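You operate a simulated robot arm through the tools that you are given. There is no shell and no other tool. Be economical: measure what you need, move in short steps, check, and stop when the job is done.

You are at the controls of a simulated robot arm. One attempt, no reset.

Task
Prime the filter pump from the tall clear mug and start it.
Fine: fill the beige pot over its mark, shut its lid, open the inlet valve before the black pump button, see the flow; put the mug back, spill next to nothing, leave other valves and nuts.
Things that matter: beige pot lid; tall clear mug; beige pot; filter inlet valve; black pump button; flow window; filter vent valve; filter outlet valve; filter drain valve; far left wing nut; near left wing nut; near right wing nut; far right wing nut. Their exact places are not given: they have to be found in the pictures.

Only the result counts: the job must be done as asked and must still hold three seconds after the hand-in. Knocking over, shifting, dropping, spilling or breaking anything else fails it. A push-on lid holds only when it is set on centred and level and pressed home; a screw cap is set on level and turned clockwise until tight.

Robot
A 7-joint arm with a two-finger parallel gripper on a trunk, on a base that drives. Base frame: it is fixed to the floor where the robot stands at the start and does not move with it; the origin is under the middle of the robot, x ahead of it, y to its left, z up. Readings come in m, degrees, newtons and seconds.
With the tool pointing down near the work surface it reaches from about 0.1 to 0.68 m from the robot's upright axis, wherever it stands. Its first joint turns from -115.0 to 115.0 degrees. Places, roughly: beige pot lid [0.5, 0, 1]; beige pot [0.5, 0, 0.8]; filter inlet valve [0.5, 0.2, 0.5]; black pump button [0.4, -0.8, 0.4]; flow window [0.6, -0.6, 0.7]; filter vent valve [0.4, -0.1, 1.1]; filter outlet valve [0.6, -0.6, 0.7]; filter drain valve [0.3, -0.3, 0.4]; far left wing nut [0.6, 0, 1.4]; near left wing nut [0.4, -0.2, 1.4]; near right wing nut [0.4, -0.4, 1.4]; far right wing nut [0.6, -0.6, 1.4]. Payload 3.91 kg.
Tool frame: the origin (TCP) lies between the finger pads and is the grasp point; the fingertips stand 0.03 m ahead of it; z points along the fingers, y is the line along which they close. The gripper opens to 0.11 m. The fingers are 0.02 m wide and 0.01 m thick; the gripper's body (0.048 by 0.112 m) begins 0.055 m behind the TCP.
Orientation is that of the tool frame in the base frame, as a unit quaternion [x, y, z, w]. With the fingers straight down and closing along the base's y, the tool's x points along the base's -x, its y along +y and its z along -z.

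Tools
- The arm moves only by the tool apply_moves. Its arguments are lists of equal length, an entry for each row: "rotation": the turn, a rotation vector about the tool's x, y, z in degrees, a list of three; "translation": the shift along the tool's x, y, z in m, a list of three; "jaw": the gripper command, from -1 (fully open) to 1 (shut), values between in proportion. In form: {"rotation": [[rx, ry, rz], ...], "translation": [[tx, ty, tz], ...], "jaw": [jaw, ...]}. A call has 1 to 12 rows; each row shifts and turns the commanded pose from where the row before left it, along the tool's axes as they then stand. Each row takes 0.2 s and may step no farther than 0.05 m and 8.6 degrees from the row before; otherwise, or with a gripper value out of range, the whole call is refused. A pose out of reach is approached as far as the arm can. The call stops where the force on the tool passes 40 N (or 10 N more than at its start, if that is more) or the arm is blocked; 0.2 s more then pass. The fingers move at their own pace (about 0.108 m/s each) and stop on an object; they squeeze with about 33 N. The grip force told is the motor's: it shows also when the fingers shut on nothing. Time passes only in rows, and 0.2 s behind the last, so rows that do not move let the fingers close. The reply holds the time, the measured pose of the TCP, the force on the tool along the base axes, the opening and the grip force, in the units named above and with some noise, and new pictures: "pictures" is both (left out), scene, wrist or none.
- Cameras (640 x 400 px; columns grow to the right, rows downward): "scene" is now at [-0.0027, 0.1764, 1.6412]; the picture's right is [0.39, -0.92, -0.00], its down [-0.81, -0.34, -0.48] and it looks along [0.44, 0.19, -0.88] (base axes); focal length 214 px, centre (320, 200). "wrist" rides on the gripper at [0.072, 0.017, -0.103] in the tool frame; the picture's right is [-0.23, 0.97, 0.00], its down [-0.76, -0.18, -0.62] and it looks along [-0.61, -0.14, 0.78] (tool axes); focal length 222 px, centre (320, 200).
- lift_body(by): slides the trunk up (or, below 0, down) by that many m; the arm and the scene camera ride with it, the base frame stays. It gives what a move gives, with no picture.
- roll_base(legs): drives the robot by 1 to 6 legs, each [ahead, turn to the left] in m and degrees, along the robot's own axes; the way and the turn of a leg run together, so that a leg with both is an arc; at most 1.5 m and 180 degrees a leg. The arm and the cameras ride along, it lands a little off, and it stops where it bumps. It gives what a move gives, and a new picture of the scene camera.
- aim_head(pan, tilt): turns the head with the scene camera to pan (to the left, within 155 degrees either way) and tilt (down, from -29 to 69), counted from straight ahead of the robot. It gives what a move gives, and a new picture of the scene camera.
- point_at(camera, pixels): for up to 12 pixels [column, row] of the newest picture of that camera ("zoom" is the newest enlarged one), the place [x, y, z] in the base frame of the surface seen there, good to about 0.002 m. The clock stands still meanwhile.
- enlarge(camera, box): a new picture of the part [left, top, right, bottom] of that camera's present view, enlarged. The clock stands still meanwhile.
- hand_in(): hands the job in; it is judged then, once.

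Go step by step. Measure first, check grasps and placings, and put right what went wrong. The budget is 80 turns and 260 pictures, counting those below and the enlarged ones. Unless the task says otherwise, let go and move clear before handing in, and close with one line.

The tools are called after "Request:" as name(argument=value, ...) on one line, values as JSON. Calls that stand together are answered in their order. apply_moves: Moves the arm, as the interface text tells. Its arguments: {"type":"object","properties":{"rotation":{"type":"array","items":{"type":"array","items":{"type":"number"}}},"translation":{"type":"array","items":{"type":"array","items":{"type":"number"}}},"jaw":{"type":"array","items":{"type":"number"}},"pictures":{"type":"string","enum":["both","scene","wrist","none"]}},"required":["rotation","translation","jaw"]} The other tools are called the same way: lift_body (by) slides the trunk up or down; roll_base (legs) drives the base; aim_head (pan, tilt) turns the head that bears the scene camera; point_at (camera, pixels) gives the place of the surface under pixels of a picture; enlarge (camera, box) takes an enlarged picture of a part of a camera's view; hand_in () hands the job in.

At the start:

```text
t: 0.0
tool_pos: [0.4353, 0.1781, 1.356]
tcp_rot: [0.0, 1.0, 0.0, 0.0]
contact_force: [-0.5, 0.8, 0.5]
finger_gap: 0.1099
grip_force: 0.0
trunk travel left (down, up): [-0.775, 0.215]
robot x, y, heading: [-0.0027, -0.0, 0.1]
head pan, tilt: [23.1, 61.4]
```

scene: 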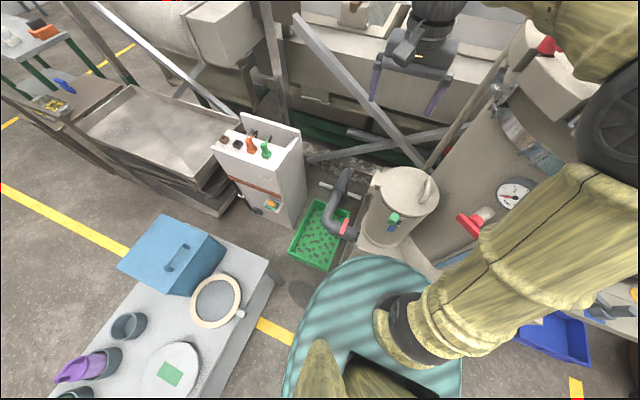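
wrist: 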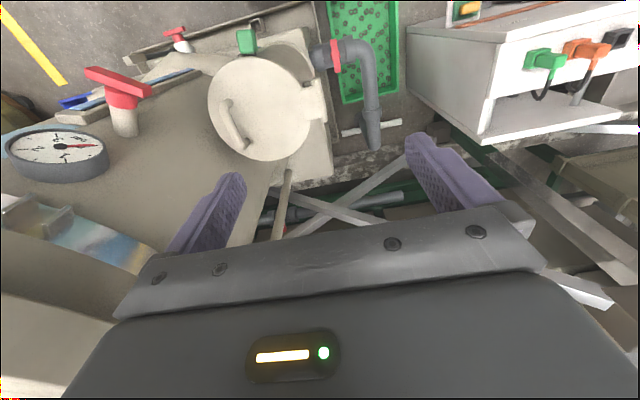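

The scene shows the beige pot with its lid near (405,190), the filter body to the right, and a table of vessels at the left (60–270, 220–400). I'll measure these first and look around.

Request:
point_at(camera="scene", pixels=[[405, 190], [425, 190], [393, 220], [345, 228], [470, 225], [515, 195], [128, 325], [90, 365], [170, 370], [215, 300], [320, 235], [265, 150]])

Request:
enlarge(camera="scene", box=[290, 120, 530, 270])

Request:
aim_head(pan=-30, tilt=45)

Request:
aim_head(pan=80, tilt=50)

```text
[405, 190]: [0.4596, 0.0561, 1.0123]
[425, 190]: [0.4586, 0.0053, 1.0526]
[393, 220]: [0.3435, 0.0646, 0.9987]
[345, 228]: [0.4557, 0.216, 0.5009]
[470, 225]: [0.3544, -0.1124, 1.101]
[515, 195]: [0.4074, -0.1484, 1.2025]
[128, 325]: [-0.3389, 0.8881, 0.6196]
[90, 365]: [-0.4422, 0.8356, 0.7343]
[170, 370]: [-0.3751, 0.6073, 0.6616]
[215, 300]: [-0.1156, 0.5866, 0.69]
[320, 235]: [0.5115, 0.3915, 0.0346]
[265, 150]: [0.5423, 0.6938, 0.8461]
```

```text
2.67 times, centred on (410, 195) of scene
```

zoom: 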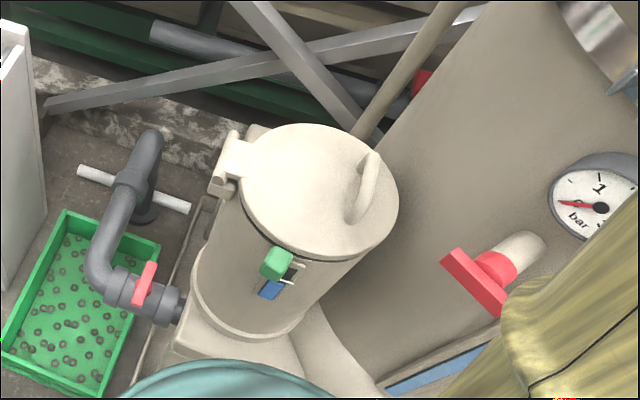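

```text
t: 1.2
tool_pos: [0.4355, 0.1783, 1.3562]
tcp_rot: [0.0, 1.0, 0.001, 0.0]
contact_force: [0.3, 0.2, -0.1]
finger_gap: 0.1099
grip_force: 0.1
trunk travel left (down, up): [-0.775, 0.215]
robot x, y, heading: [-0.0014, 0.0007, -0.0]
head pan, tilt: [-30.0, 45.0]
```

scene: 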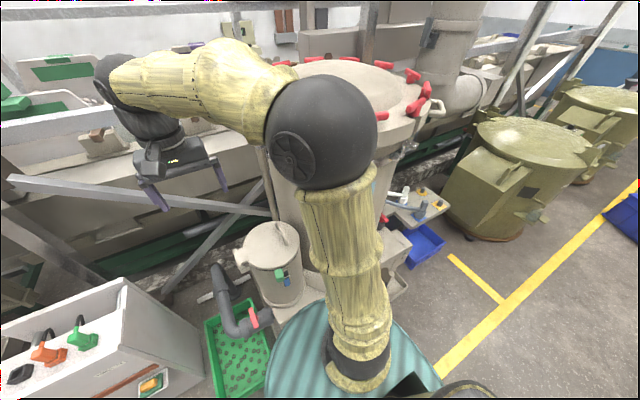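

```text
t: 3.1
tool_pos: [0.4361, 0.1798, 1.357]
tcp_rot: [0.0, 1.0, 0.0, 0.0]
contact_force: [0.1, -0.6, 0.5]
finger_gap: 0.11
grip_force: 0.1
trunk travel left (down, up): [-0.775, 0.215]
robot x, y, heading: [-0.0019, -0.0001, -0.2]
head pan, tilt: [80.0, 50.0]
```

scene: 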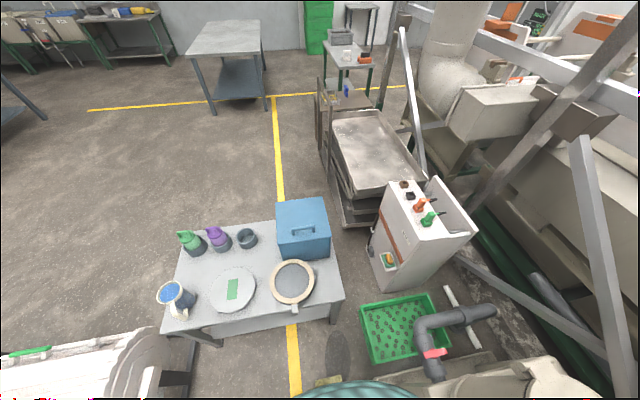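

The mug looks to be at (175,297) with something blue inside; I'll enlarge the table and locate things.

Request:
enlarge(camera="scene", box=[140, 210, 300, 350])

Request:
point_at(camera="scene", pixels=[[175, 290], [165, 300], [190, 300], [178, 312], [160, 292], [210, 320], [248, 238], [218, 237], [188, 242], [233, 290], [168, 330], [340, 295]])

Request:
aim_head(pan=115, tilt=50)

```text
2.86 times, centred on (220, 280) of scene
```

zoom: 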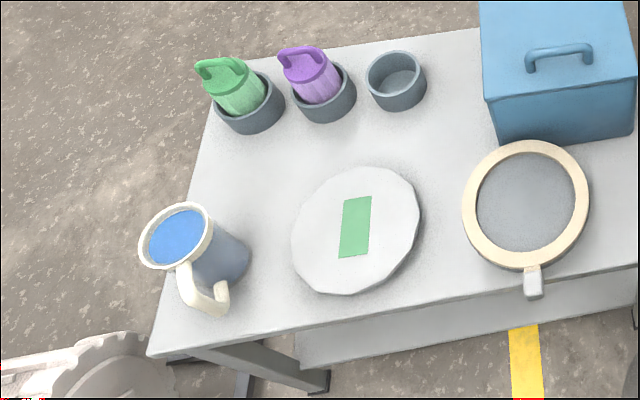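

```text
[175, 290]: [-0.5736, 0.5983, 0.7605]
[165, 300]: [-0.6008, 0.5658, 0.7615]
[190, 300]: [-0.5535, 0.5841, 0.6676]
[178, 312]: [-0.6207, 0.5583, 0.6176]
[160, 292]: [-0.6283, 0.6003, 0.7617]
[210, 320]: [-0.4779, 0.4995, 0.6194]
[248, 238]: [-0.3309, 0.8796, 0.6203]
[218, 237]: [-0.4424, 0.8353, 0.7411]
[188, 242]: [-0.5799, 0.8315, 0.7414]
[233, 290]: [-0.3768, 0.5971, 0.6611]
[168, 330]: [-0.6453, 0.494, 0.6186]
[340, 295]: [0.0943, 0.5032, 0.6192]
```

```text
t: 4.1
tool_pos: [0.4364, 0.1778, 1.3555]
tcp_rot: [0.0, 1.0, 0.001, 0.0]
contact_force: [-0.6, 0.3, -0.4]
finger_gap: 0.1101
grip_force: 0.0
trunk travel left (down, up): [-0.775, 0.215]
robot x, y, heading: [0.0007, -0.0015, -0.1]
head pan, tilt: [115.0, 50.0]
```

scene: 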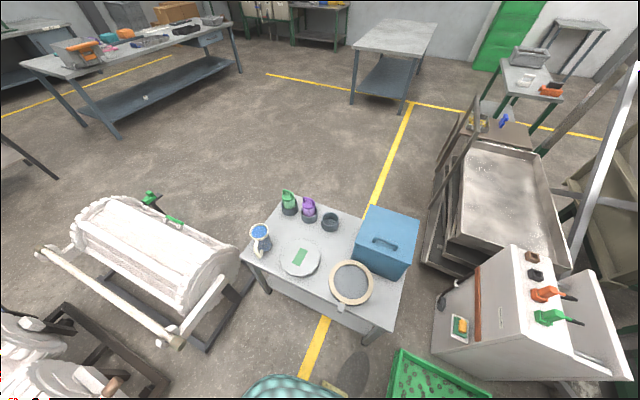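

The mug stands near (-0.58, 0.58) at the table's near-left end with water at z≈0.76. I'll look closely at the pot and filter.

Request:
aim_head(pan=5, tilt=55)

Request:
enlarge(camera="scene", box=[200, 120, 440, 270])

Request:
enlarge(camera="wrist", box=[140, 20, 420, 195])

```text
t: 6.0
tool_pos: [0.4357, 0.1783, 1.3571]
tcp_rot: [0.0, 1.0, 0.001, 0.0]
contact_force: [-1.1, 0.2, -0.1]
finger_gap: 0.1104
grip_force: 0.0
trunk travel left (down, up): [-0.775, 0.215]
robot x, y, heading: [-0.0007, -0.0004, 0.0]
head pan, tilt: [5.0, 55.0]
```

scene: 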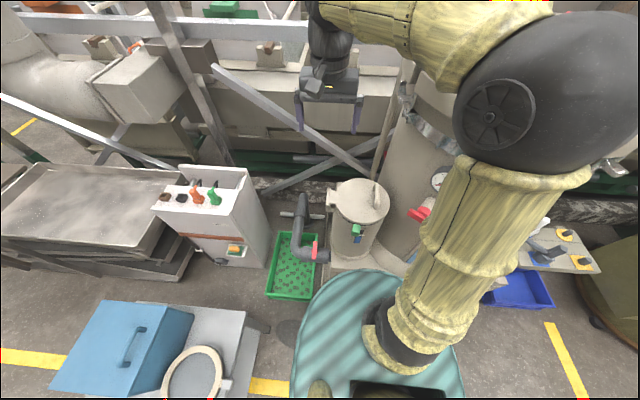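

```text
2.67 times, centred on (320, 195) of scene
```

zoom: 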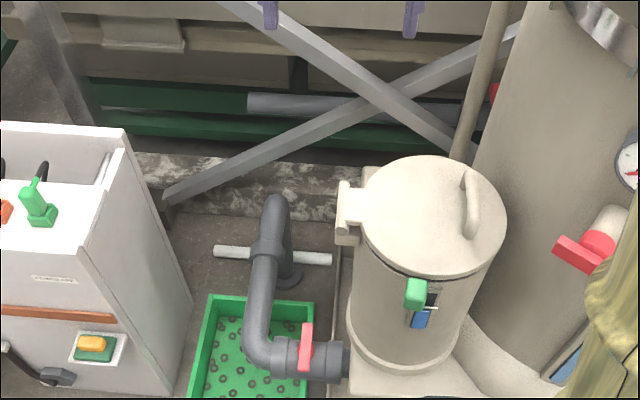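

```text
2.29 times, centred on (280, 108) of wrist
```

zoom: 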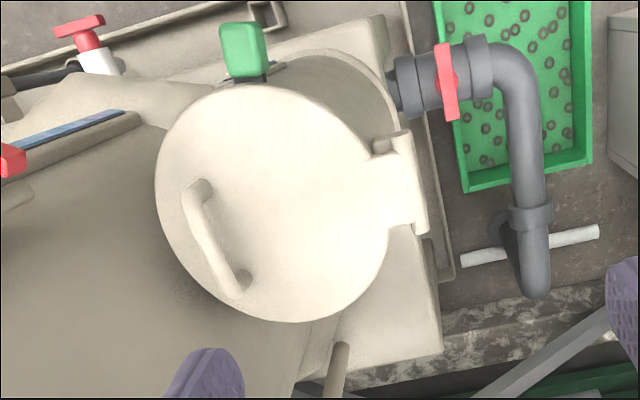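

The lid's hinge is on the +y side and its arch handle on the -y side. I'll measure the handle, lid edges, hinge, valve lever and green piece.

Request:
point_at(camera="zoom", pixels=[[198, 188], [215, 235], [238, 288], [160, 200], [270, 88], [300, 318], [380, 210], [415, 180], [245, 50], [447, 80], [445, 50], [450, 115]])

Request:
aim_head(pan=-60, tilt=50)

```text
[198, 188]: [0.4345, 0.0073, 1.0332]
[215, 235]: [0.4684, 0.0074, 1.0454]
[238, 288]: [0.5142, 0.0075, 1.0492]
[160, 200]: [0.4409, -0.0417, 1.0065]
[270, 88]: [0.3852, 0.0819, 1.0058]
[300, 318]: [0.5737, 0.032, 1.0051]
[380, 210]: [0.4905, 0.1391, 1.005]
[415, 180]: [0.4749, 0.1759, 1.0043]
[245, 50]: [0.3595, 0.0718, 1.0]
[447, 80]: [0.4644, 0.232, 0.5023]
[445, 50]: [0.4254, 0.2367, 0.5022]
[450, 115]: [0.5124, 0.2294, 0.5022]
```

```text
t: 7.3
tool_pos: [0.4359, 0.1804, 1.357]
tcp_rot: [-0.001, 1.0, 0.0, 0.0]
contact_force: [1.2, 0.5, -0.3]
finger_gap: 0.1098
grip_force: 0.1
trunk travel left (down, up): [-0.775, 0.215]
robot x, y, heading: [0.0027, -0.0015, -0.1]
head pan, tilt: [-60.0, 50.0]
```

scene: 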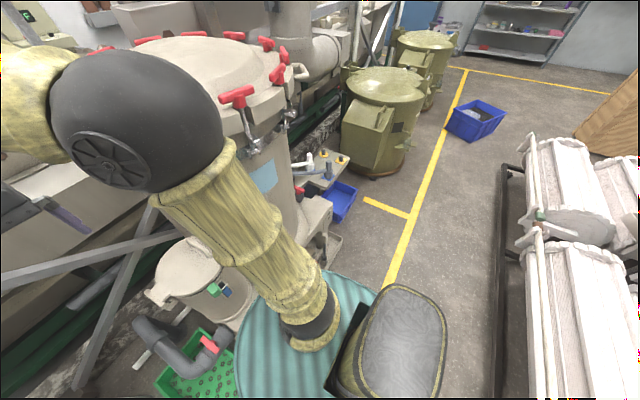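

The lid hinge line is at y≈0.165, z≈1.0 and the handle runs along x at y=0.0075. I'll bring the wrist camera in to inspect the green piece on the pot's front before grasping.

Request:
apply_moves(rotation=[[0, 0, 0], [0, 0, 0], [0, 0, 0], [0, 0, 0], [0, 0, 0], [0, 0, 0], [0, 0, 0]], translation=[[0.0194, -0.0183, 0.0339], [0.0194, -0.0183, 0.0339], [0.0194, -0.0183, 0.0339], [0.0194, -0.0183, 0.0339], [0.0194, -0.0183, 0.0339], [0.0194, -0.0183, 0.0339], [0.0194, -0.0183, 0.0339]], jaw=[-1, -1, -1, -1, -1, -1, -1], pictures="wrist")

Request:
aim_head(pan=5, tilt=60)

```text
t: 8.9
tool_pos: [0.3024, 0.0505, 1.1201]
tcp_rot: [0.001, 1.0, 0.0, 0.0]
contact_force: [0.3, 0.3, -0.5]
finger_gap: 0.1097
grip_force: 0.0
out of reach, approached as far as the arm can: row 7
trunk travel left (down, up): [-0.775, 0.215]
robot x, y, heading: [-0.0026, -0.0007, 0.1]
head pan, tilt: [-60.0, 50.0]
```

wrist: 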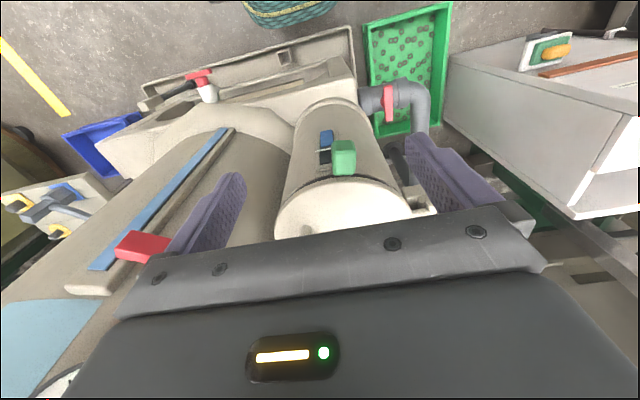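

```text
t: 10.3
tool_pos: [0.3024, 0.0514, 1.1208]
tcp_rot: [0.0, 1.0, 0.0, -0.001]
contact_force: [-0.5, 0.7, 0.4]
finger_gap: 0.1098
grip_force: 0.1
trunk travel left (down, up): [-0.775, 0.215]
robot x, y, heading: [-0.0005, 0.0005, 0.0]
head pan, tilt: [5.0, 60.0]
```

scene: 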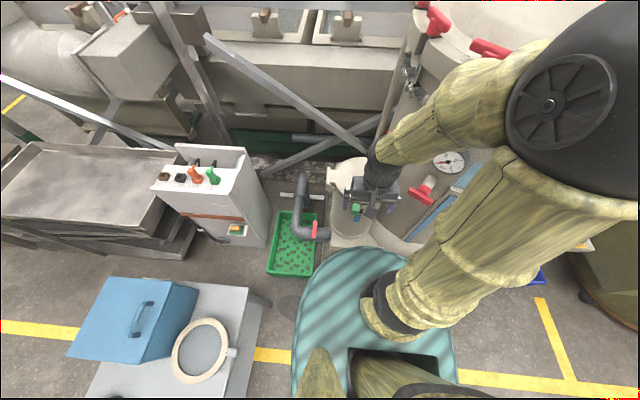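

The wrist view is inverted; the green piece at (343,157) has a blue window beside it. Enlarging it.

Request:
enlarge(camera="wrist", box=[265, 95, 425, 220])

Request:
enlarge(camera="wrist", box=[0, 50, 240, 220])

```text
3.20 times, centred on (345, 158) of wrist
```

zoom: 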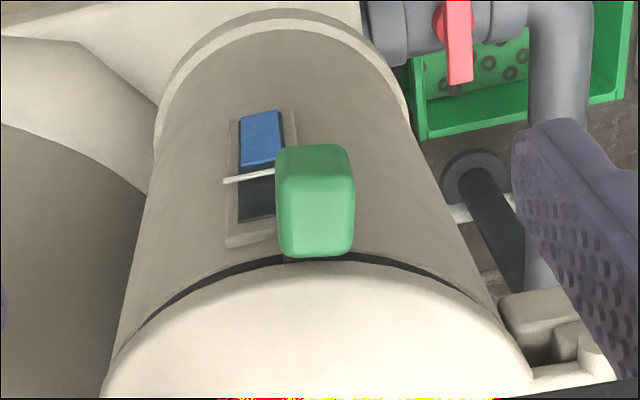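

```text
2.35 times, centred on (120, 135) of wrist
```

zoom: 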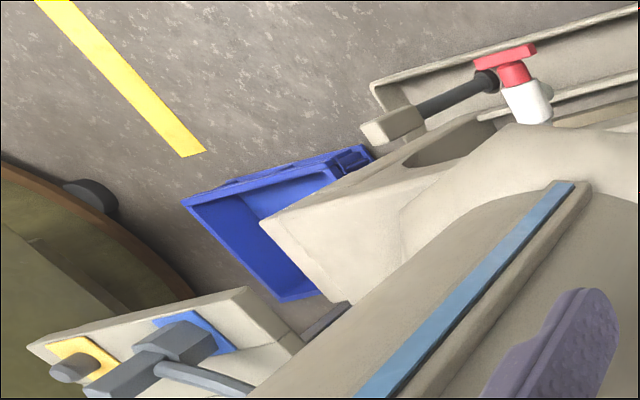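

The sight glass shows the level just below the white mark. The green block at (315,200) might be a lid latch; I'll measure it.

Request:
enlarge(camera="wrist", box=[305, 120, 385, 190])

Request:
point_at(camera="zoom", pixels=[[240, 260], [310, 260], [380, 260], [310, 170], [310, 325], [240, 345], [230, 375], [140, 170], [150, 200], [150, 240], [420, 330], [420, 370]])

```text
5.71 times, centred on (345, 155) of wrist
```

zoom: 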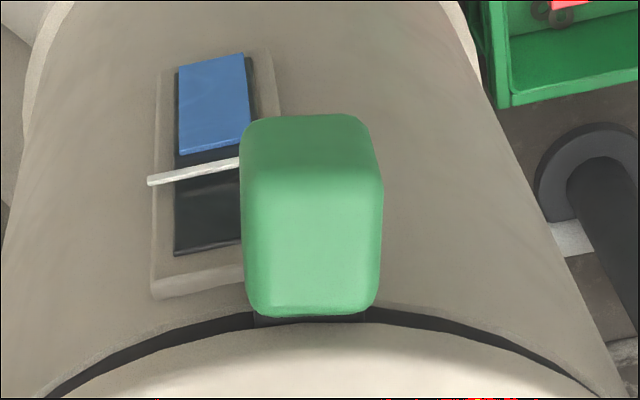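

```text
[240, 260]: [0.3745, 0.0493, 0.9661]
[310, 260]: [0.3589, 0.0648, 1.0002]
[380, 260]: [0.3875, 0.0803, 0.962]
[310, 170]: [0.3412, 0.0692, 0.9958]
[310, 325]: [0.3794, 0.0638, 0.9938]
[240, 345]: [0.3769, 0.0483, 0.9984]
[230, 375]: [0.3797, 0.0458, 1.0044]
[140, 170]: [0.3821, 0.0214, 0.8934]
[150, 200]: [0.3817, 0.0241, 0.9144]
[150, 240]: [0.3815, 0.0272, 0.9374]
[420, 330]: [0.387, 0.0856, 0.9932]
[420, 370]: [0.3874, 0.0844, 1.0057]
```

The block seems to be a small catch or grip at the lid's rim. I'll approach the handle and try lifting gently, watching force.

Request:
apply_moves(rotation=[[0, 0, 0], [0, 0, 0], [0, 0, 0], [0, 0, 0], [0, 0, 0], [0, 0, 0]], translation=[[-0.0432, -0.011, 0], [-0.0432, -0.011, 0], [-0.0432, -0.011, 0], [-0.0432, -0.011, 0], [0, 0, 0.03], [0, 0, 0.02]], jaw=[-0.1, -0.1, -0.1, -0.1, -0.1, -0.1])

```text
t: 11.7
tool_pos: [0.4757, 0.0056, 1.0709]
tcp_rot: [0.001, 1.0, 0.0, 0.0]
contact_force: [0.2, -0.6, 0.3]
finger_gap: 0.0607
grip_force: 0.1
trunk travel left (down, up): [-0.775, 0.215]
robot x, y, heading: [-0.0004, -0.001, -0.1]
head pan, tilt: [5.0, 60.0]
```

scene: 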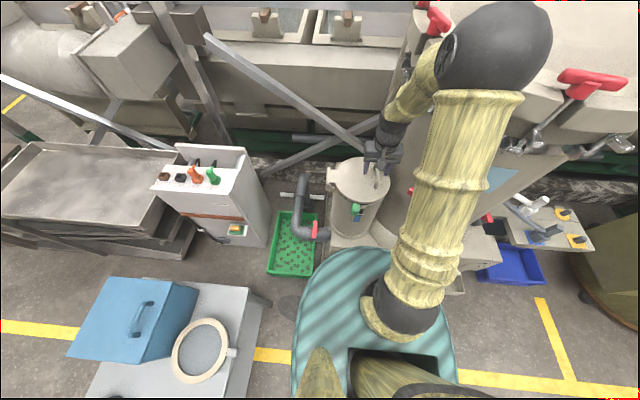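
wrist: 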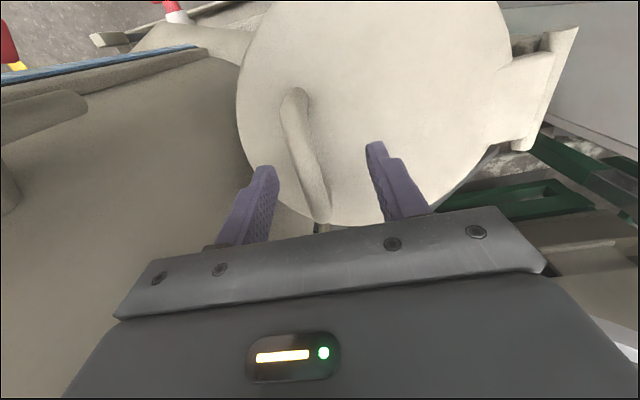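

The fingers straddle the handle (at 300,160). Lowering 0.03 and closing.

Request:
apply_moves(rotation=[[0, 0, 0], [0, 0, 0], [0, 0, 0], [0, 0, 0], [0, 0, 0]], translation=[[0, 0.001, 0.015], [0, 0.001, 0.013], [0, 0, 0], [0, 0, 0], [0, 0, 0]], jaw=[-0.1, -0.1, 1, 1, 1], pictures="wrist")

```text
t: 12.8
tool_pos: [0.4744, -0.0006, 1.0433]
tcp_rot: [0.006, 1.0, -0.004, 0.001]
contact_force: [-0.3, -19.6, 2.8]
finger_gap: 0.0157
grip_force: 45.2
trunk travel left (down, up): [-0.775, 0.215]
robot x, y, heading: [0.0009, 0.0005, 0.2]
head pan, tilt: [5.0, 60.0]
stopped in row 5: the force on the tool passed its limit (the readings are from after the stop); the commanded pose is now the measured one
```

wrist: 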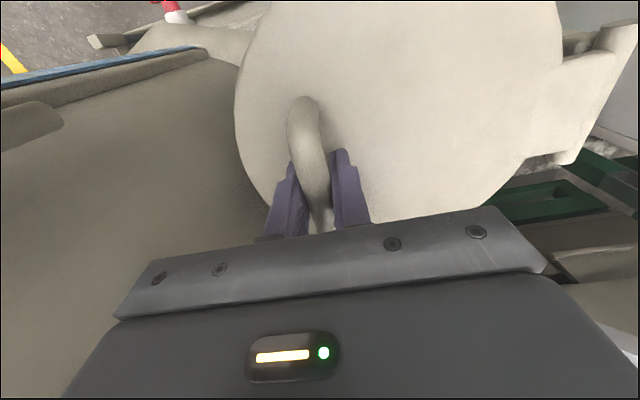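

The handle is gripped (gap 0.0157). First a small 4° opening step about the hinge to test whether a latch holds.

Request:
apply_moves(rotation=[[4, 0, 0], [4, 0, 0]], translation=[[0, 0.0034, -0.0115], [0, 0.0034, -0.0115]], jaw=[1, 1])

```text
t: 13.4
tool_pos: [0.4753, 0.0072, 1.0656]
tcp_rot: [0.004, 0.997, -0.073, 0.001]
contact_force: [1.1, -26.2, 10.0]
finger_gap: 0.0152
grip_force: 45.4
trunk travel left (down, up): [-0.775, 0.215]
robot x, y, heading: [0.0002, 0.0025, -0.1]
head pan, tilt: [5.0, 60.0]
```

scene: 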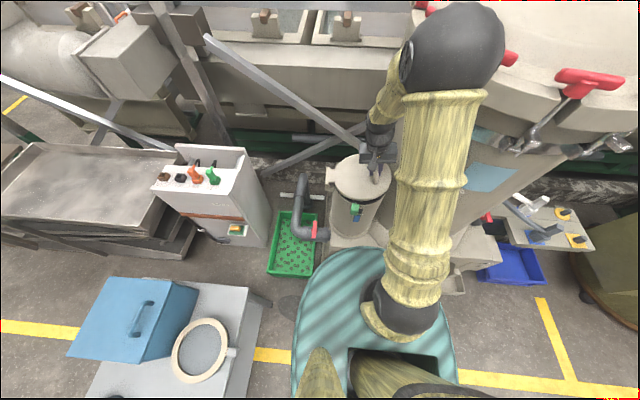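
wrist: 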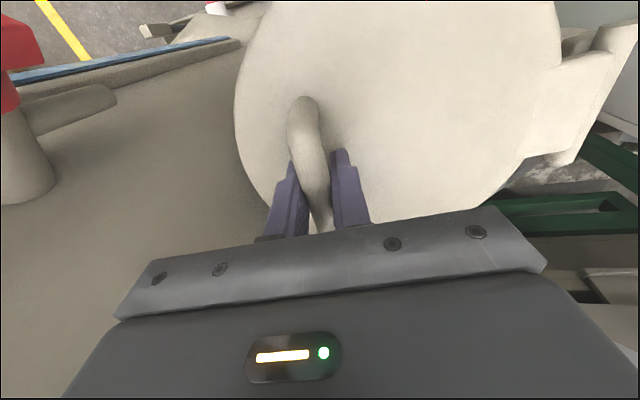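

The lid lifts freely with no latch; there's only a sideways bias of about -26 N. I'll correct 4 mm and continue the arc.

Request:
apply_moves(rotation=[[0, 0, 0], [8, 0, 0], [8, 0, 0], [8, 0, 0]], translation=[[0, -0.005, 0], [0, 0.0076, -0.0227], [0, 0.0076, -0.0227], [0, 0.0076, -0.0227]], jaw=[1, 1, 1, 1], pictures="none")

```text
t: 14.4
tool_pos: [0.4748, 0.0475, 1.1252]
tcp_rot: [0.004, 0.96, -0.279, 0.0]
contact_force: [2.8, -6.8, 5.3]
finger_gap: 0.0153
grip_force: 44.5
trunk travel left (down, up): [-0.775, 0.215]
robot x, y, heading: [-0.0005, 0.0017, 0.2]
head pan, tilt: [5.0, 60.0]
```

The arc fits the hinge model with low force. Continuing to about 72°.

Request:
apply_moves(rotation=[[8, 0, 0], [8, 0, 0], [8, 0, 0], [8, 0, 0], [8, 0, 0]], translation=[[0, 0.0076, -0.0227], [0, 0.0076, -0.0227], [0, 0.0076, -0.0227], [0, 0.0076, -0.0227], [0, 0.0076, -0.0227]], jaw=[1, 1, 1, 1, 1])

```text
t: 15.6
tool_pos: [0.4765, 0.1561, 1.1733]
tcp_rot: [0.005, 0.806, -0.591, 0.001]
contact_force: [7.2, -1.1, 36.0]
finger_gap: 0.0157
grip_force: 45.3
trunk travel left (down, up): [-0.775, 0.215]
robot x, y, heading: [-0.0004, -0.0003, -0.2]
head pan, tilt: [5.0, 60.0]
```

scene: 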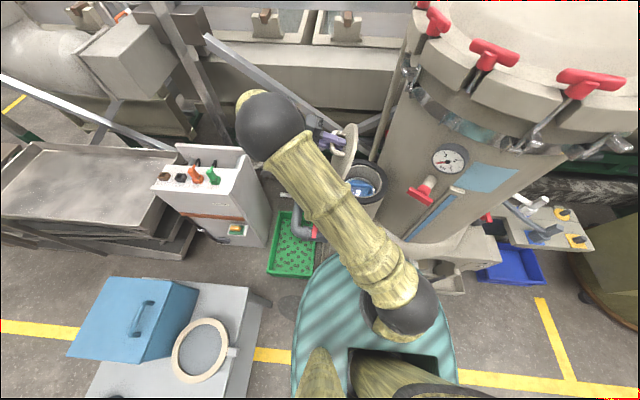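
wrist: 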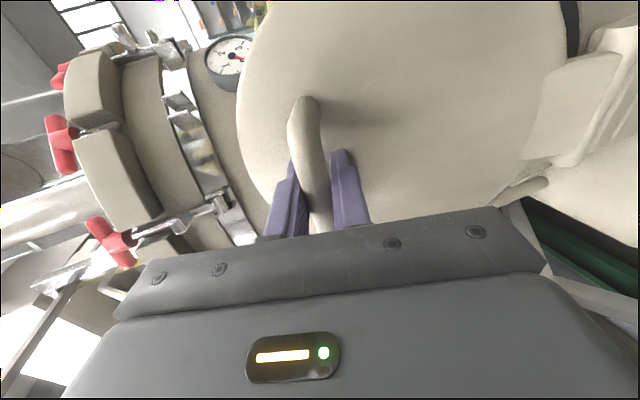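

The lid is near vertical (72°) and 36 N indicates I'm pressing toward the hinge. Shifting outwards 4 mm and continuing a bit past vertical.

Request:
apply_moves(rotation=[[0, 0, 0], [8, 0, 0], [8, 0, 0], [8, 0, 0], [8, 0, 0]], translation=[[0, -0.004, 0], [0, 0.007, -0.0227], [0, 0.007, -0.0227], [0, 0.007, -0.0227], [0, 0.007, -0.0227]], jaw=[1, 1, 1, 1, 1])

```text
t: 16.8
tool_pos: [0.4751, 0.2473, 1.1561]
tcp_rot: [-0.003, -0.613, 0.79, 0.002]
contact_force: [-7.1, 5.4, 3.7]
finger_gap: 0.0155
grip_force: 44.9
trunk travel left (down, up): [-0.775, 0.215]
robot x, y, heading: [0.0018, -0.0009, -0.3]
head pan, tilt: [5.0, 60.0]
```

scene: 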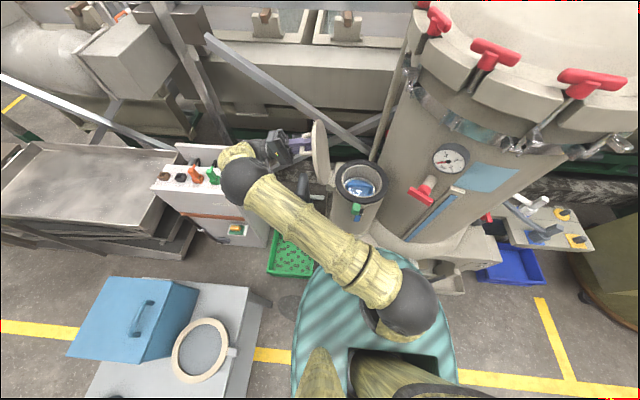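
wrist: 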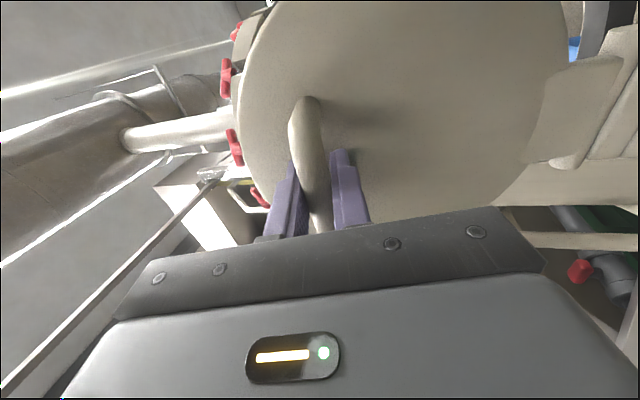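

The lid is about 104° open and the water inside is visible at (360,185). I'll open the jaws and back off, then check the lid stays.

Request:
apply_moves(rotation=[[0, 0, 0], [0, 0, 0], [0, 0, 0], [0, 0, 0]], translation=[[0, 0, 0], [0, 0, 0], [0, 0, -0.04], [0, 0, -0.04]], jaw=[0.3, 0.0, 0.0, 0.0])

```text
t: 17.8
tool_pos: [0.4807, 0.3132, 1.1349]
tcp_rot: [0.005, -0.617, 0.787, 0.009]
contact_force: [0.9, 0.7, 7.5]
finger_gap: 0.0551
grip_force: 0.0
out of reach, approached as far as the arm can: row 4
trunk travel left (down, up): [-0.775, 0.215]
robot x, y, heading: [-0.0001, -0.0032, -0.1]
head pan, tilt: [5.0, 60.0]
```

scene: 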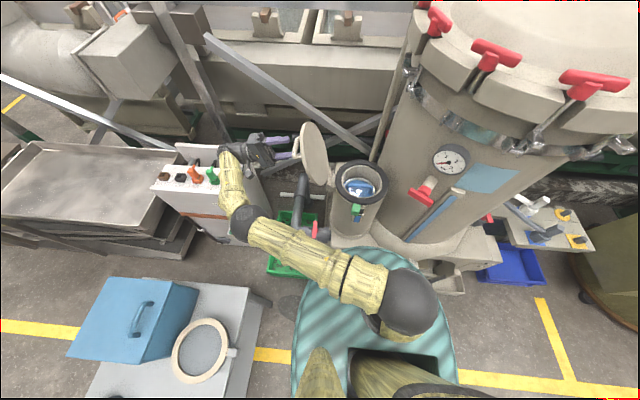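
wrist: 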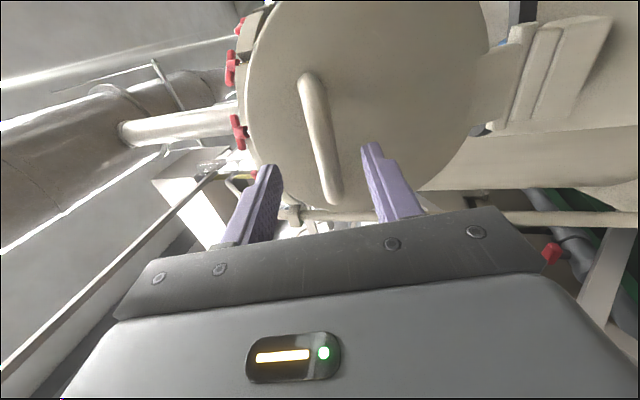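

The lid stays open. I'll slide the arm clear toward the robot and rotate the tool back, then check the space behind.

Request:
apply_moves(rotation=[[0, 0, 0], [0, 0, 0], [0, 0, 0], [0, 0, 0], [-8, 0, 0], [-8, 0, 0], [-8, 0, 0], [-8, 0, 0], [-8, 0, 0], [-8, 0, 0], [-8, 0, 0]], translation=[[0.045, 0, 0], [0.045, 0, 0], [0.045, 0, 0], [0.03, 0, 0], [0, 0, 0], [0, 0, 0], [0, 0, 0], [0, 0, 0], [0, 0, 0], [0, 0, 0], [0, 0, 0]], jaw=[0, 0, 0, 0, 0, 0, 0, 0, 0, 0, 0], pictures="none")

Request:
aim_head(pan=150, tilt=50)

Request:
aim_head(pan=-150, tilt=50)

```text
t: 20.2
tool_pos: [0.3116, 0.3143, 1.138]
tcp_rot: [0.004, 0.913, -0.408, 0.0]
contact_force: [0.5, 0.3, 0.5]
finger_gap: 0.0551
grip_force: 0.0
trunk travel left (down, up): [-0.775, 0.215]
robot x, y, heading: [-0.0029, 0.0022, 0.1]
head pan, tilt: [5.0, 60.0]
```

```text
t: 22.4
tool_pos: [0.3126, 0.3152, 1.1384]
tcp_rot: [0.003, 0.912, -0.409, 0.0]
contact_force: [-0.1, -0.3, 0.0]
finger_gap: 0.055
grip_force: 0.2
trunk travel left (down, up): [-0.775, 0.215]
robot x, y, heading: [0.0018, 0.0017, -0.0]
head pan, tilt: [150.0, 50.0]
```

scene: 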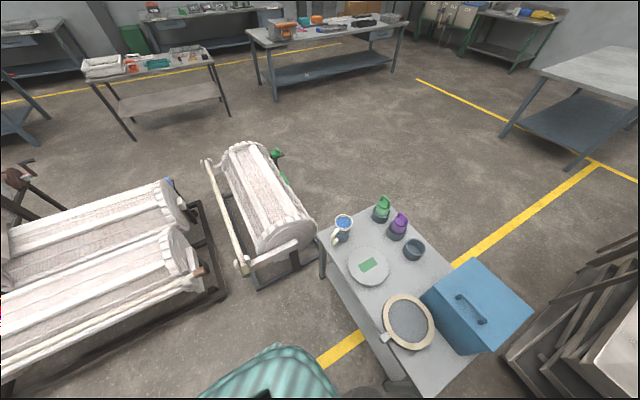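

```text
t: 26.5
tool_pos: [0.3127, 0.3153, 1.1385]
tcp_rot: [0.003, 0.912, -0.41, 0.0]
contact_force: [-0.7, 0.7, -0.1]
finger_gap: 0.0551
grip_force: 0.1
trunk travel left (down, up): [-0.775, 0.215]
robot x, y, heading: [-0.0005, -0.0009, 0.2]
head pan, tilt: [-150.0, 50.0]
```

scene: 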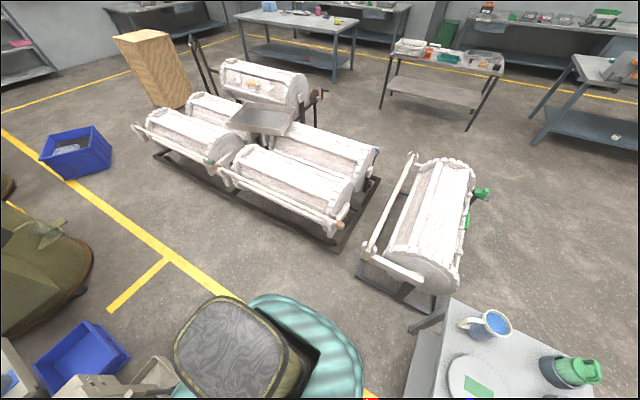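

The -150° view shows the mug at (490,325) with its handle toward (470,322). Measuring free floor, drum frame corners, and the mug.

Request:
point_at(camera="scene", pixels=[[368, 275], [335, 245], [420, 310], [325, 225], [365, 250], [420, 325], [270, 280], [360, 340]])

Request:
enlarge(camera="scene", box=[440, 290, 540, 360])

Request:
point_at(camera="zoom", pixels=[[320, 200], [240, 240], [405, 230], [130, 210], [160, 215], [200, 235], [250, 215], [310, 290], [240, 175], [360, 160], [450, 215], [310, 150]])

```text
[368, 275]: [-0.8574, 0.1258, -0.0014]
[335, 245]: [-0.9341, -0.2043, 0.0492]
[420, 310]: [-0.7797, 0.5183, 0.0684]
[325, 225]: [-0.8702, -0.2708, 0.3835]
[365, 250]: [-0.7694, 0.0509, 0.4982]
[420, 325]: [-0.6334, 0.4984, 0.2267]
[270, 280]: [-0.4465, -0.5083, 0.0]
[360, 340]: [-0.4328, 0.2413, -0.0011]
```

```text
5.71 times, centred on (490, 325) of scene
```

zoom: 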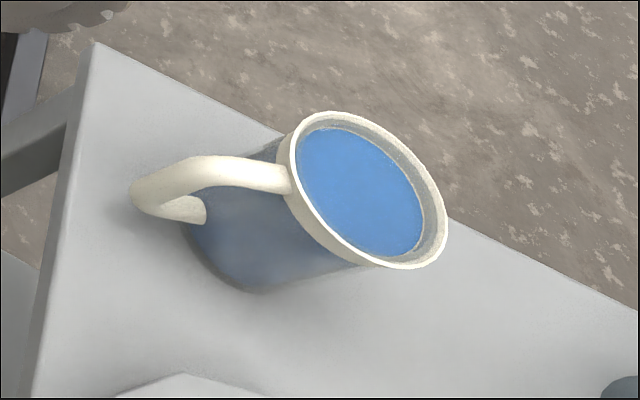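

```text
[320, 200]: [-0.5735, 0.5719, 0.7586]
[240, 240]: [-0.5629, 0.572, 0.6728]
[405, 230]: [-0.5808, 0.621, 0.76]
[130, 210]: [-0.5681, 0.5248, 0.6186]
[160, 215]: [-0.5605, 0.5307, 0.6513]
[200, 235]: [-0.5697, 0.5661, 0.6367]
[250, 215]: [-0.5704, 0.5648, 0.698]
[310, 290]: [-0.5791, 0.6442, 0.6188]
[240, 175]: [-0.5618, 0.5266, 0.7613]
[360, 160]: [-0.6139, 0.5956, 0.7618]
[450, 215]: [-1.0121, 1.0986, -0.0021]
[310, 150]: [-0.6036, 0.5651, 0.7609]
```

The mug centre is near (-0.59, 0.594), about 0.075 wide, and its handle points toward -y, the side I must approach from. I'll drive back and turn to face the table, planning to turn the mug round with a top grasp first.

Request:
roll_base(legs=[[-0.4, 0], [0, 105], [0.1, 0]])

Request:
aim_head(pan=5, tilt=60)

```text
t: 29.0
tool_pos: [-0.0673, 0.3166, 1.1375]
tcp_rot: [0.002, 0.912, -0.409, -0.001]
contact_force: [-0.2, -0.3, 0.5]
finger_gap: 0.0548
grip_force: 0.0
trunk travel left (down, up): [-0.775, 0.215]
robot x, y, heading: [-0.3809, -0.0007, -0.1]
head pan, tilt: [-150.0, 50.0]
stopped in leg 1: the robot was blocked; the commanded pose is now the measured one
```

scene: 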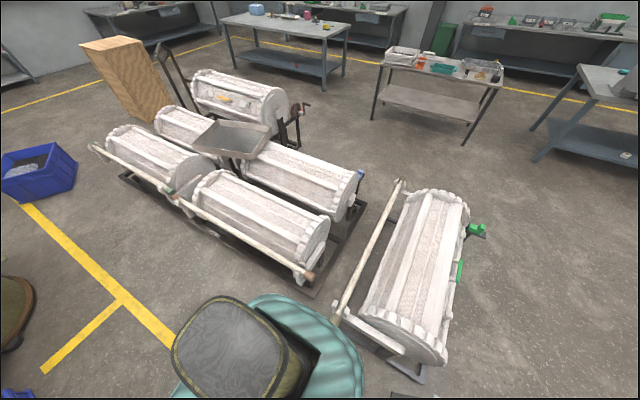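

```text
t: 31.4
tool_pos: [-0.0691, 0.3168, 1.1381]
tcp_rot: [0.002, 0.912, -0.41, 0.001]
contact_force: [-1.2, 0.0, 0.0]
finger_gap: 0.055
grip_force: 0.1
trunk travel left (down, up): [-0.775, 0.215]
robot x, y, heading: [-0.3804, -0.0019, 0.1]
head pan, tilt: [5.0, 60.0]
```

scene: 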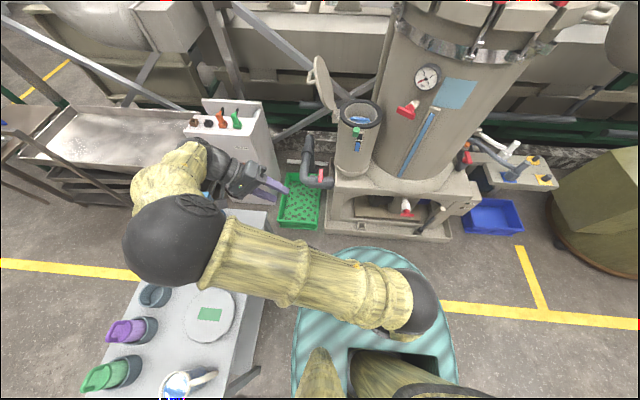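

The base bumped the drum frame at x=-0.38. I'll ease forward, turn, and roll in; first a quick enlargement of the pump side, visible at (500,170).

Request:
enlarge(camera="scene", box=[300, 60, 580, 235])

Request:
roll_base(legs=[[0.05, 0], [0, 110], [0.08, 0]])

```text
2.29 times, centred on (440, 148) of scene
```

zoom: 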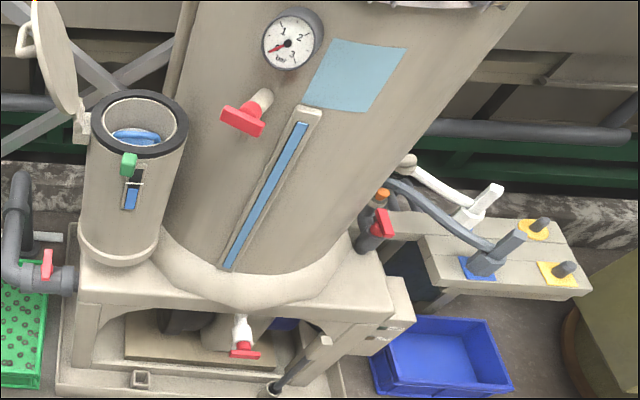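

```text
t: 37.5
tool_pos: [-0.7577, 0.2594, 1.1394]
tcp_rot: [0.745, -0.527, 0.235, -0.335]
contact_force: [0.1, -0.6, 0.4]
finger_gap: 0.055
grip_force: 0.1
trunk travel left (down, up): [-0.775, 0.215]
robot x, y, heading: [-0.3537, 0.0736, 108.3]
head pan, tilt: [5.0, 60.0]
```

scene: 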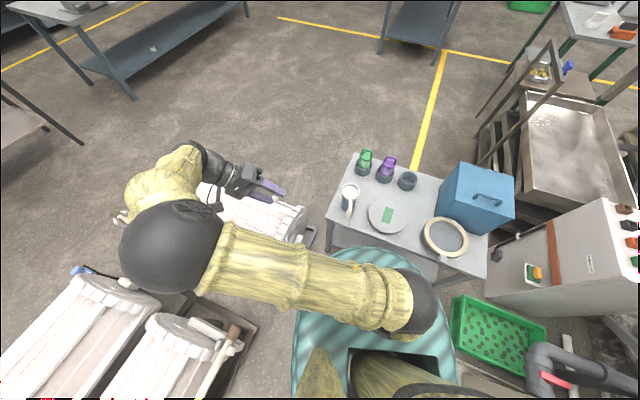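

The robot now faces the table with the mug at (349,197). I'll enlarge and re-measure mug rim and handle.

Request:
enlarge(camera="scene", box=[320, 170, 380, 230])

Request:
point_at(camera="zoom", pixels=[[200, 165], [222, 180], [310, 180], [265, 225], [265, 135], [300, 255], [297, 285], [290, 330], [240, 300], [200, 330], [250, 335], [265, 180]])

```text
6.67 times, centred on (350, 200) of scene
```

zoom: 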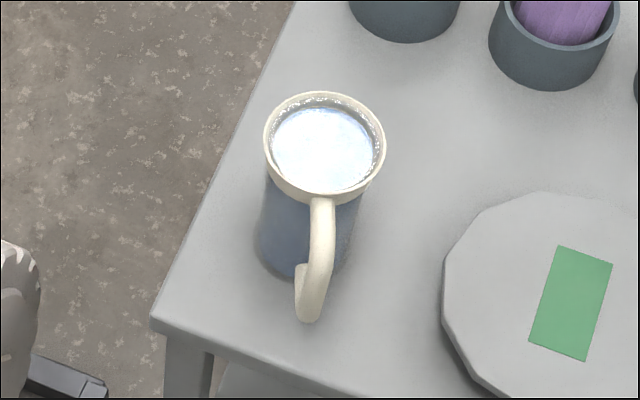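

```text
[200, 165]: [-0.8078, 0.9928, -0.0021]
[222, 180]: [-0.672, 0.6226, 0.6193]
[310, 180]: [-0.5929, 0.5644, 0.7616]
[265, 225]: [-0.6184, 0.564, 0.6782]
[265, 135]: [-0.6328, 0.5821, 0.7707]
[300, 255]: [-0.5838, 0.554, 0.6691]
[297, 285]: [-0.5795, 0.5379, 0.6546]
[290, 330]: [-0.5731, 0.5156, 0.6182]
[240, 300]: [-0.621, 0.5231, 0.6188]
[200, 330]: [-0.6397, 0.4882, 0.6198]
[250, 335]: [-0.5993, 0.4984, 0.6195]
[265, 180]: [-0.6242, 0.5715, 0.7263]
```

Request:
point_at(camera="zoom", pixels=[[325, 95], [381, 150], [268, 150], [300, 192], [350, 193], [320, 212], [325, 240], [318, 275], [305, 310], [322, 150], [260, 255], [350, 250]])

```text
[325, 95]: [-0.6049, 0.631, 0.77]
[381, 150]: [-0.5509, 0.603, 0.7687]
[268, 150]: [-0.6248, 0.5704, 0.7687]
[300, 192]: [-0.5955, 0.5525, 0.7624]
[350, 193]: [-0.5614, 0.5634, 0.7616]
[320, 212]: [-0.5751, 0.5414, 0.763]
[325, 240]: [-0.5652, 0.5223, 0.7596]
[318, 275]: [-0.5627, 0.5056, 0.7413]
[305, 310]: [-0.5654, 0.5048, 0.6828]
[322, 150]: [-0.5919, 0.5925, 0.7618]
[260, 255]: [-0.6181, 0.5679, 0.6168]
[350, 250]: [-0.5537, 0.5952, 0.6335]
```

The rim centre is (-0.590, 0.591, 0.770), radius ≈0.042, and the handle points at about -73°. I'll bring the tool upright-down above the mug.

Request:
apply_moves(rotation=[[-8, 0, 0], [-8, 0, 0], [-8, 0, 0], [-8, 0, 0], [-8, 0, 0], [-8.2, 0, 0], [0, 0, 0], [0, 0, 0], [0, 0, 0], [0, 0, 0], [0, 0, 0], [0, 0, 0]], translation=[[-0.0437, 0, 0], [-0.0437, 0, 0], [-0.0437, 0, 0], [-0.0437, 0, 0], [-0.0437, 0, 0], [-0.0437, 0, 0], [0, -0.044, 0.02], [0, -0.044, 0.02], [0, -0.044, 0.02], [0, -0.044, 0.02], [0, -0.044, 0.02], [0, -0.044, 0.02]], jaw=[-1, -1, -1, -1, -1, -1, -1, -1, -1, -1, -1, -1])

```text
t: 40.1
tool_pos: [-0.5951, 0.5967, 1.0187]
tcp_rot: [0.817, -0.577, -0.001, 0.0]
contact_force: [0.1, -0.3, -0.2]
finger_gap: 0.1101
grip_force: 0.0
trunk travel left (down, up): [-0.775, 0.215]
robot x, y, heading: [-0.3554, 0.0785, 108.2]
head pan, tilt: [5.0, 60.0]
```

scene: 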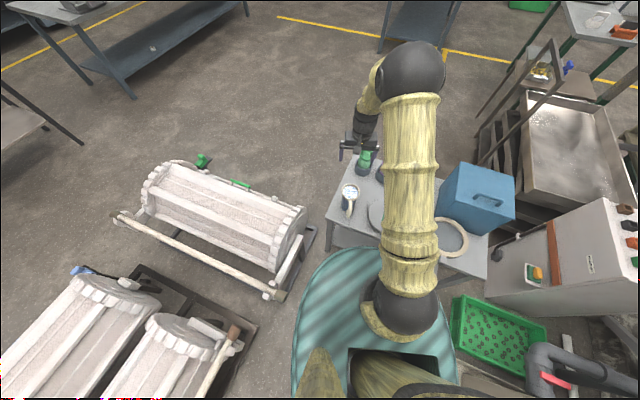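
wrist: 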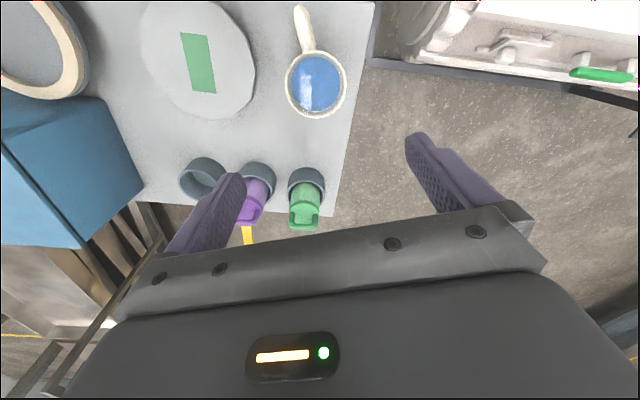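

The tool is above the mug, pointing down. Before grasping I'll test the wrist's yaw range here with a -100° turn about tool z.

Request:
apply_moves(rotation=[[0, 0, -8.5], [0, 0, -8.5], [0, 0, -8.5], [0, 0, -8.5], [0, 0, -8.5], [0, 0, -8.5], [0, 0, -8.5], [0, 0, -8.5], [0, 0, -8.5], [0, 0, -8.5], [0, 0, -8.5], [0, 0, -8.5]], translation=[[0, 0, 0], [0, 0, 0], [0, 0, 0], [0, 0, 0], [0, 0, 0], [0, 0, 0], [0, 0, 0], [0, 0, 0], [0, 0, 0], [0, 0, 0], [0, 0, 0], [0, 0, 0]], jaw=[-1, -1, -1, -1, -1, -1, -1, -1, -1, -1, -1, -1], pictures="none")

```text
t: 42.8
tool_pos: [-0.5949, 0.595, 1.0184]
tcp_rot: [0.962, 0.272, 0.0, 0.0]
contact_force: [-0.4, -0.1, 0.5]
finger_gap: 0.11
grip_force: 0.1
trunk travel left (down, up): [-0.775, 0.215]
robot x, y, heading: [-0.3557, 0.0758, 108.5]
head pan, tilt: [5.0, 60.0]
```

That range is fine. Testing 34° more.

Request:
apply_moves(rotation=[[0, 0, -8.5], [0, 0, -8.5], [0, 0, -8.5], [0, 0, -8.5]], translation=[[0, 0, 0], [0, 0, 0], [0, 0, 0], [0, 0, 0]], jaw=[-1, -1, -1, -1], pictures="none")

```text
t: 43.8
tool_pos: [-0.5952, 0.595, 1.0179]
tcp_rot: [0.841, 0.542, 0.002, 0.001]
contact_force: [0.2, -0.5, 0.1]
finger_gap: 0.1097
grip_force: 0.0
trunk travel left (down, up): [-0.775, 0.215]
robot x, y, heading: [-0.355, 0.0719, 108.2]
head pan, tilt: [5.0, 60.0]
```

Range is ample. From this yaw (fingers 49° off the handle) I can grasp and turn the mug +153° the other way, so I'll centre and descend to just above the rim.

Request:
apply_moves(rotation=[[0, 0, 0], [0, 0, 0], [0, 0, 0], [0, 0, 0], [0, 0, 0]], translation=[[-0.0016, 0.0062, 0.04], [0, 0, 0.045], [0, 0, 0.045], [0, 0, 0.045], [0, 0, 0.02]], jaw=[-1, -1, -1, -1, -1])

```text
t: 45.0
tool_pos: [-0.5912, 0.5902, 0.8218]
tcp_rot: [0.842, 0.54, 0.001, 0.0]
contact_force: [0.1, -0.8, -0.3]
finger_gap: 0.1096
grip_force: 0.0
trunk travel left (down, up): [-0.775, 0.215]
robot x, y, heading: [-0.3566, 0.0719, 108.3]
head pan, tilt: [5.0, 60.0]
```

scene: 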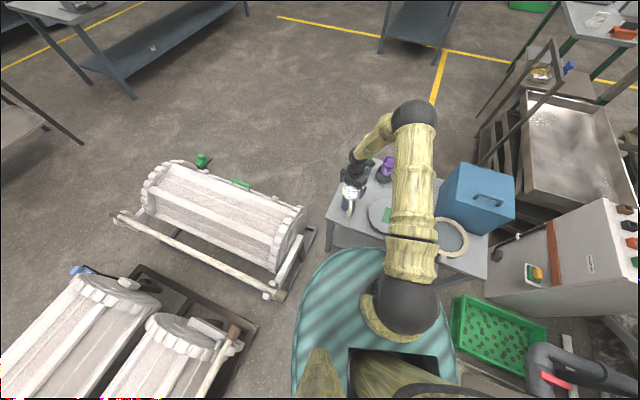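
wrist: 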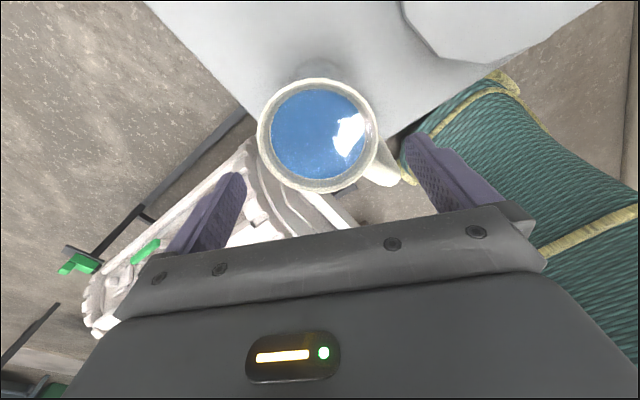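

The mug is centred between the fingers with the handle clear to the lower right. Descending 0.073 and closing.

Request:
apply_moves(rotation=[[0, 0, 0], [0, 0, 0], [0, 0, 0], [0, 0, 0], [0, 0, 0], [0, 0, 0]], translation=[[0, 0, 0.04], [0, 0, 0.036], [0, 0, 0], [0, 0, 0], [0, 0, 0], [0, 0, 0]], jaw=[-1, -1, -0.5, 1, 1, 1])

```text
t: 46.4
tool_pos: [-0.5921, 0.5922, 0.7468]
tcp_rot: [0.841, 0.54, 0.001, -0.001]
contact_force: [0.5, 1.2, 0.4]
finger_gap: 0.0798
grip_force: 33.1
trunk travel left (down, up): [-0.775, 0.215]
robot x, y, heading: [-0.3518, 0.0753, 108.2]
head pan, tilt: [5.0, 60.0]
```

scene: 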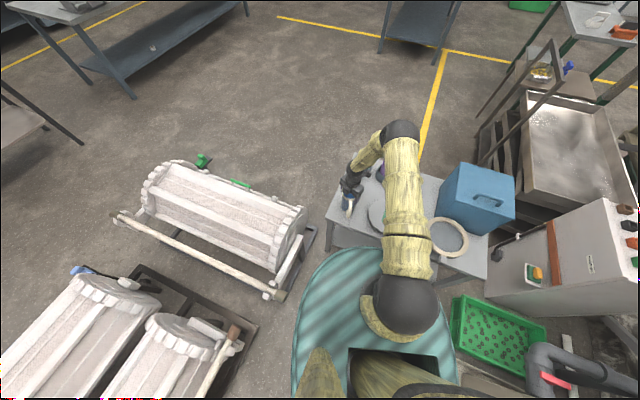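
wrist: 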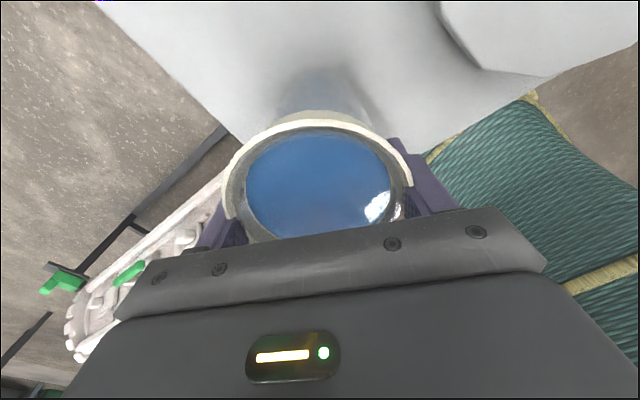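

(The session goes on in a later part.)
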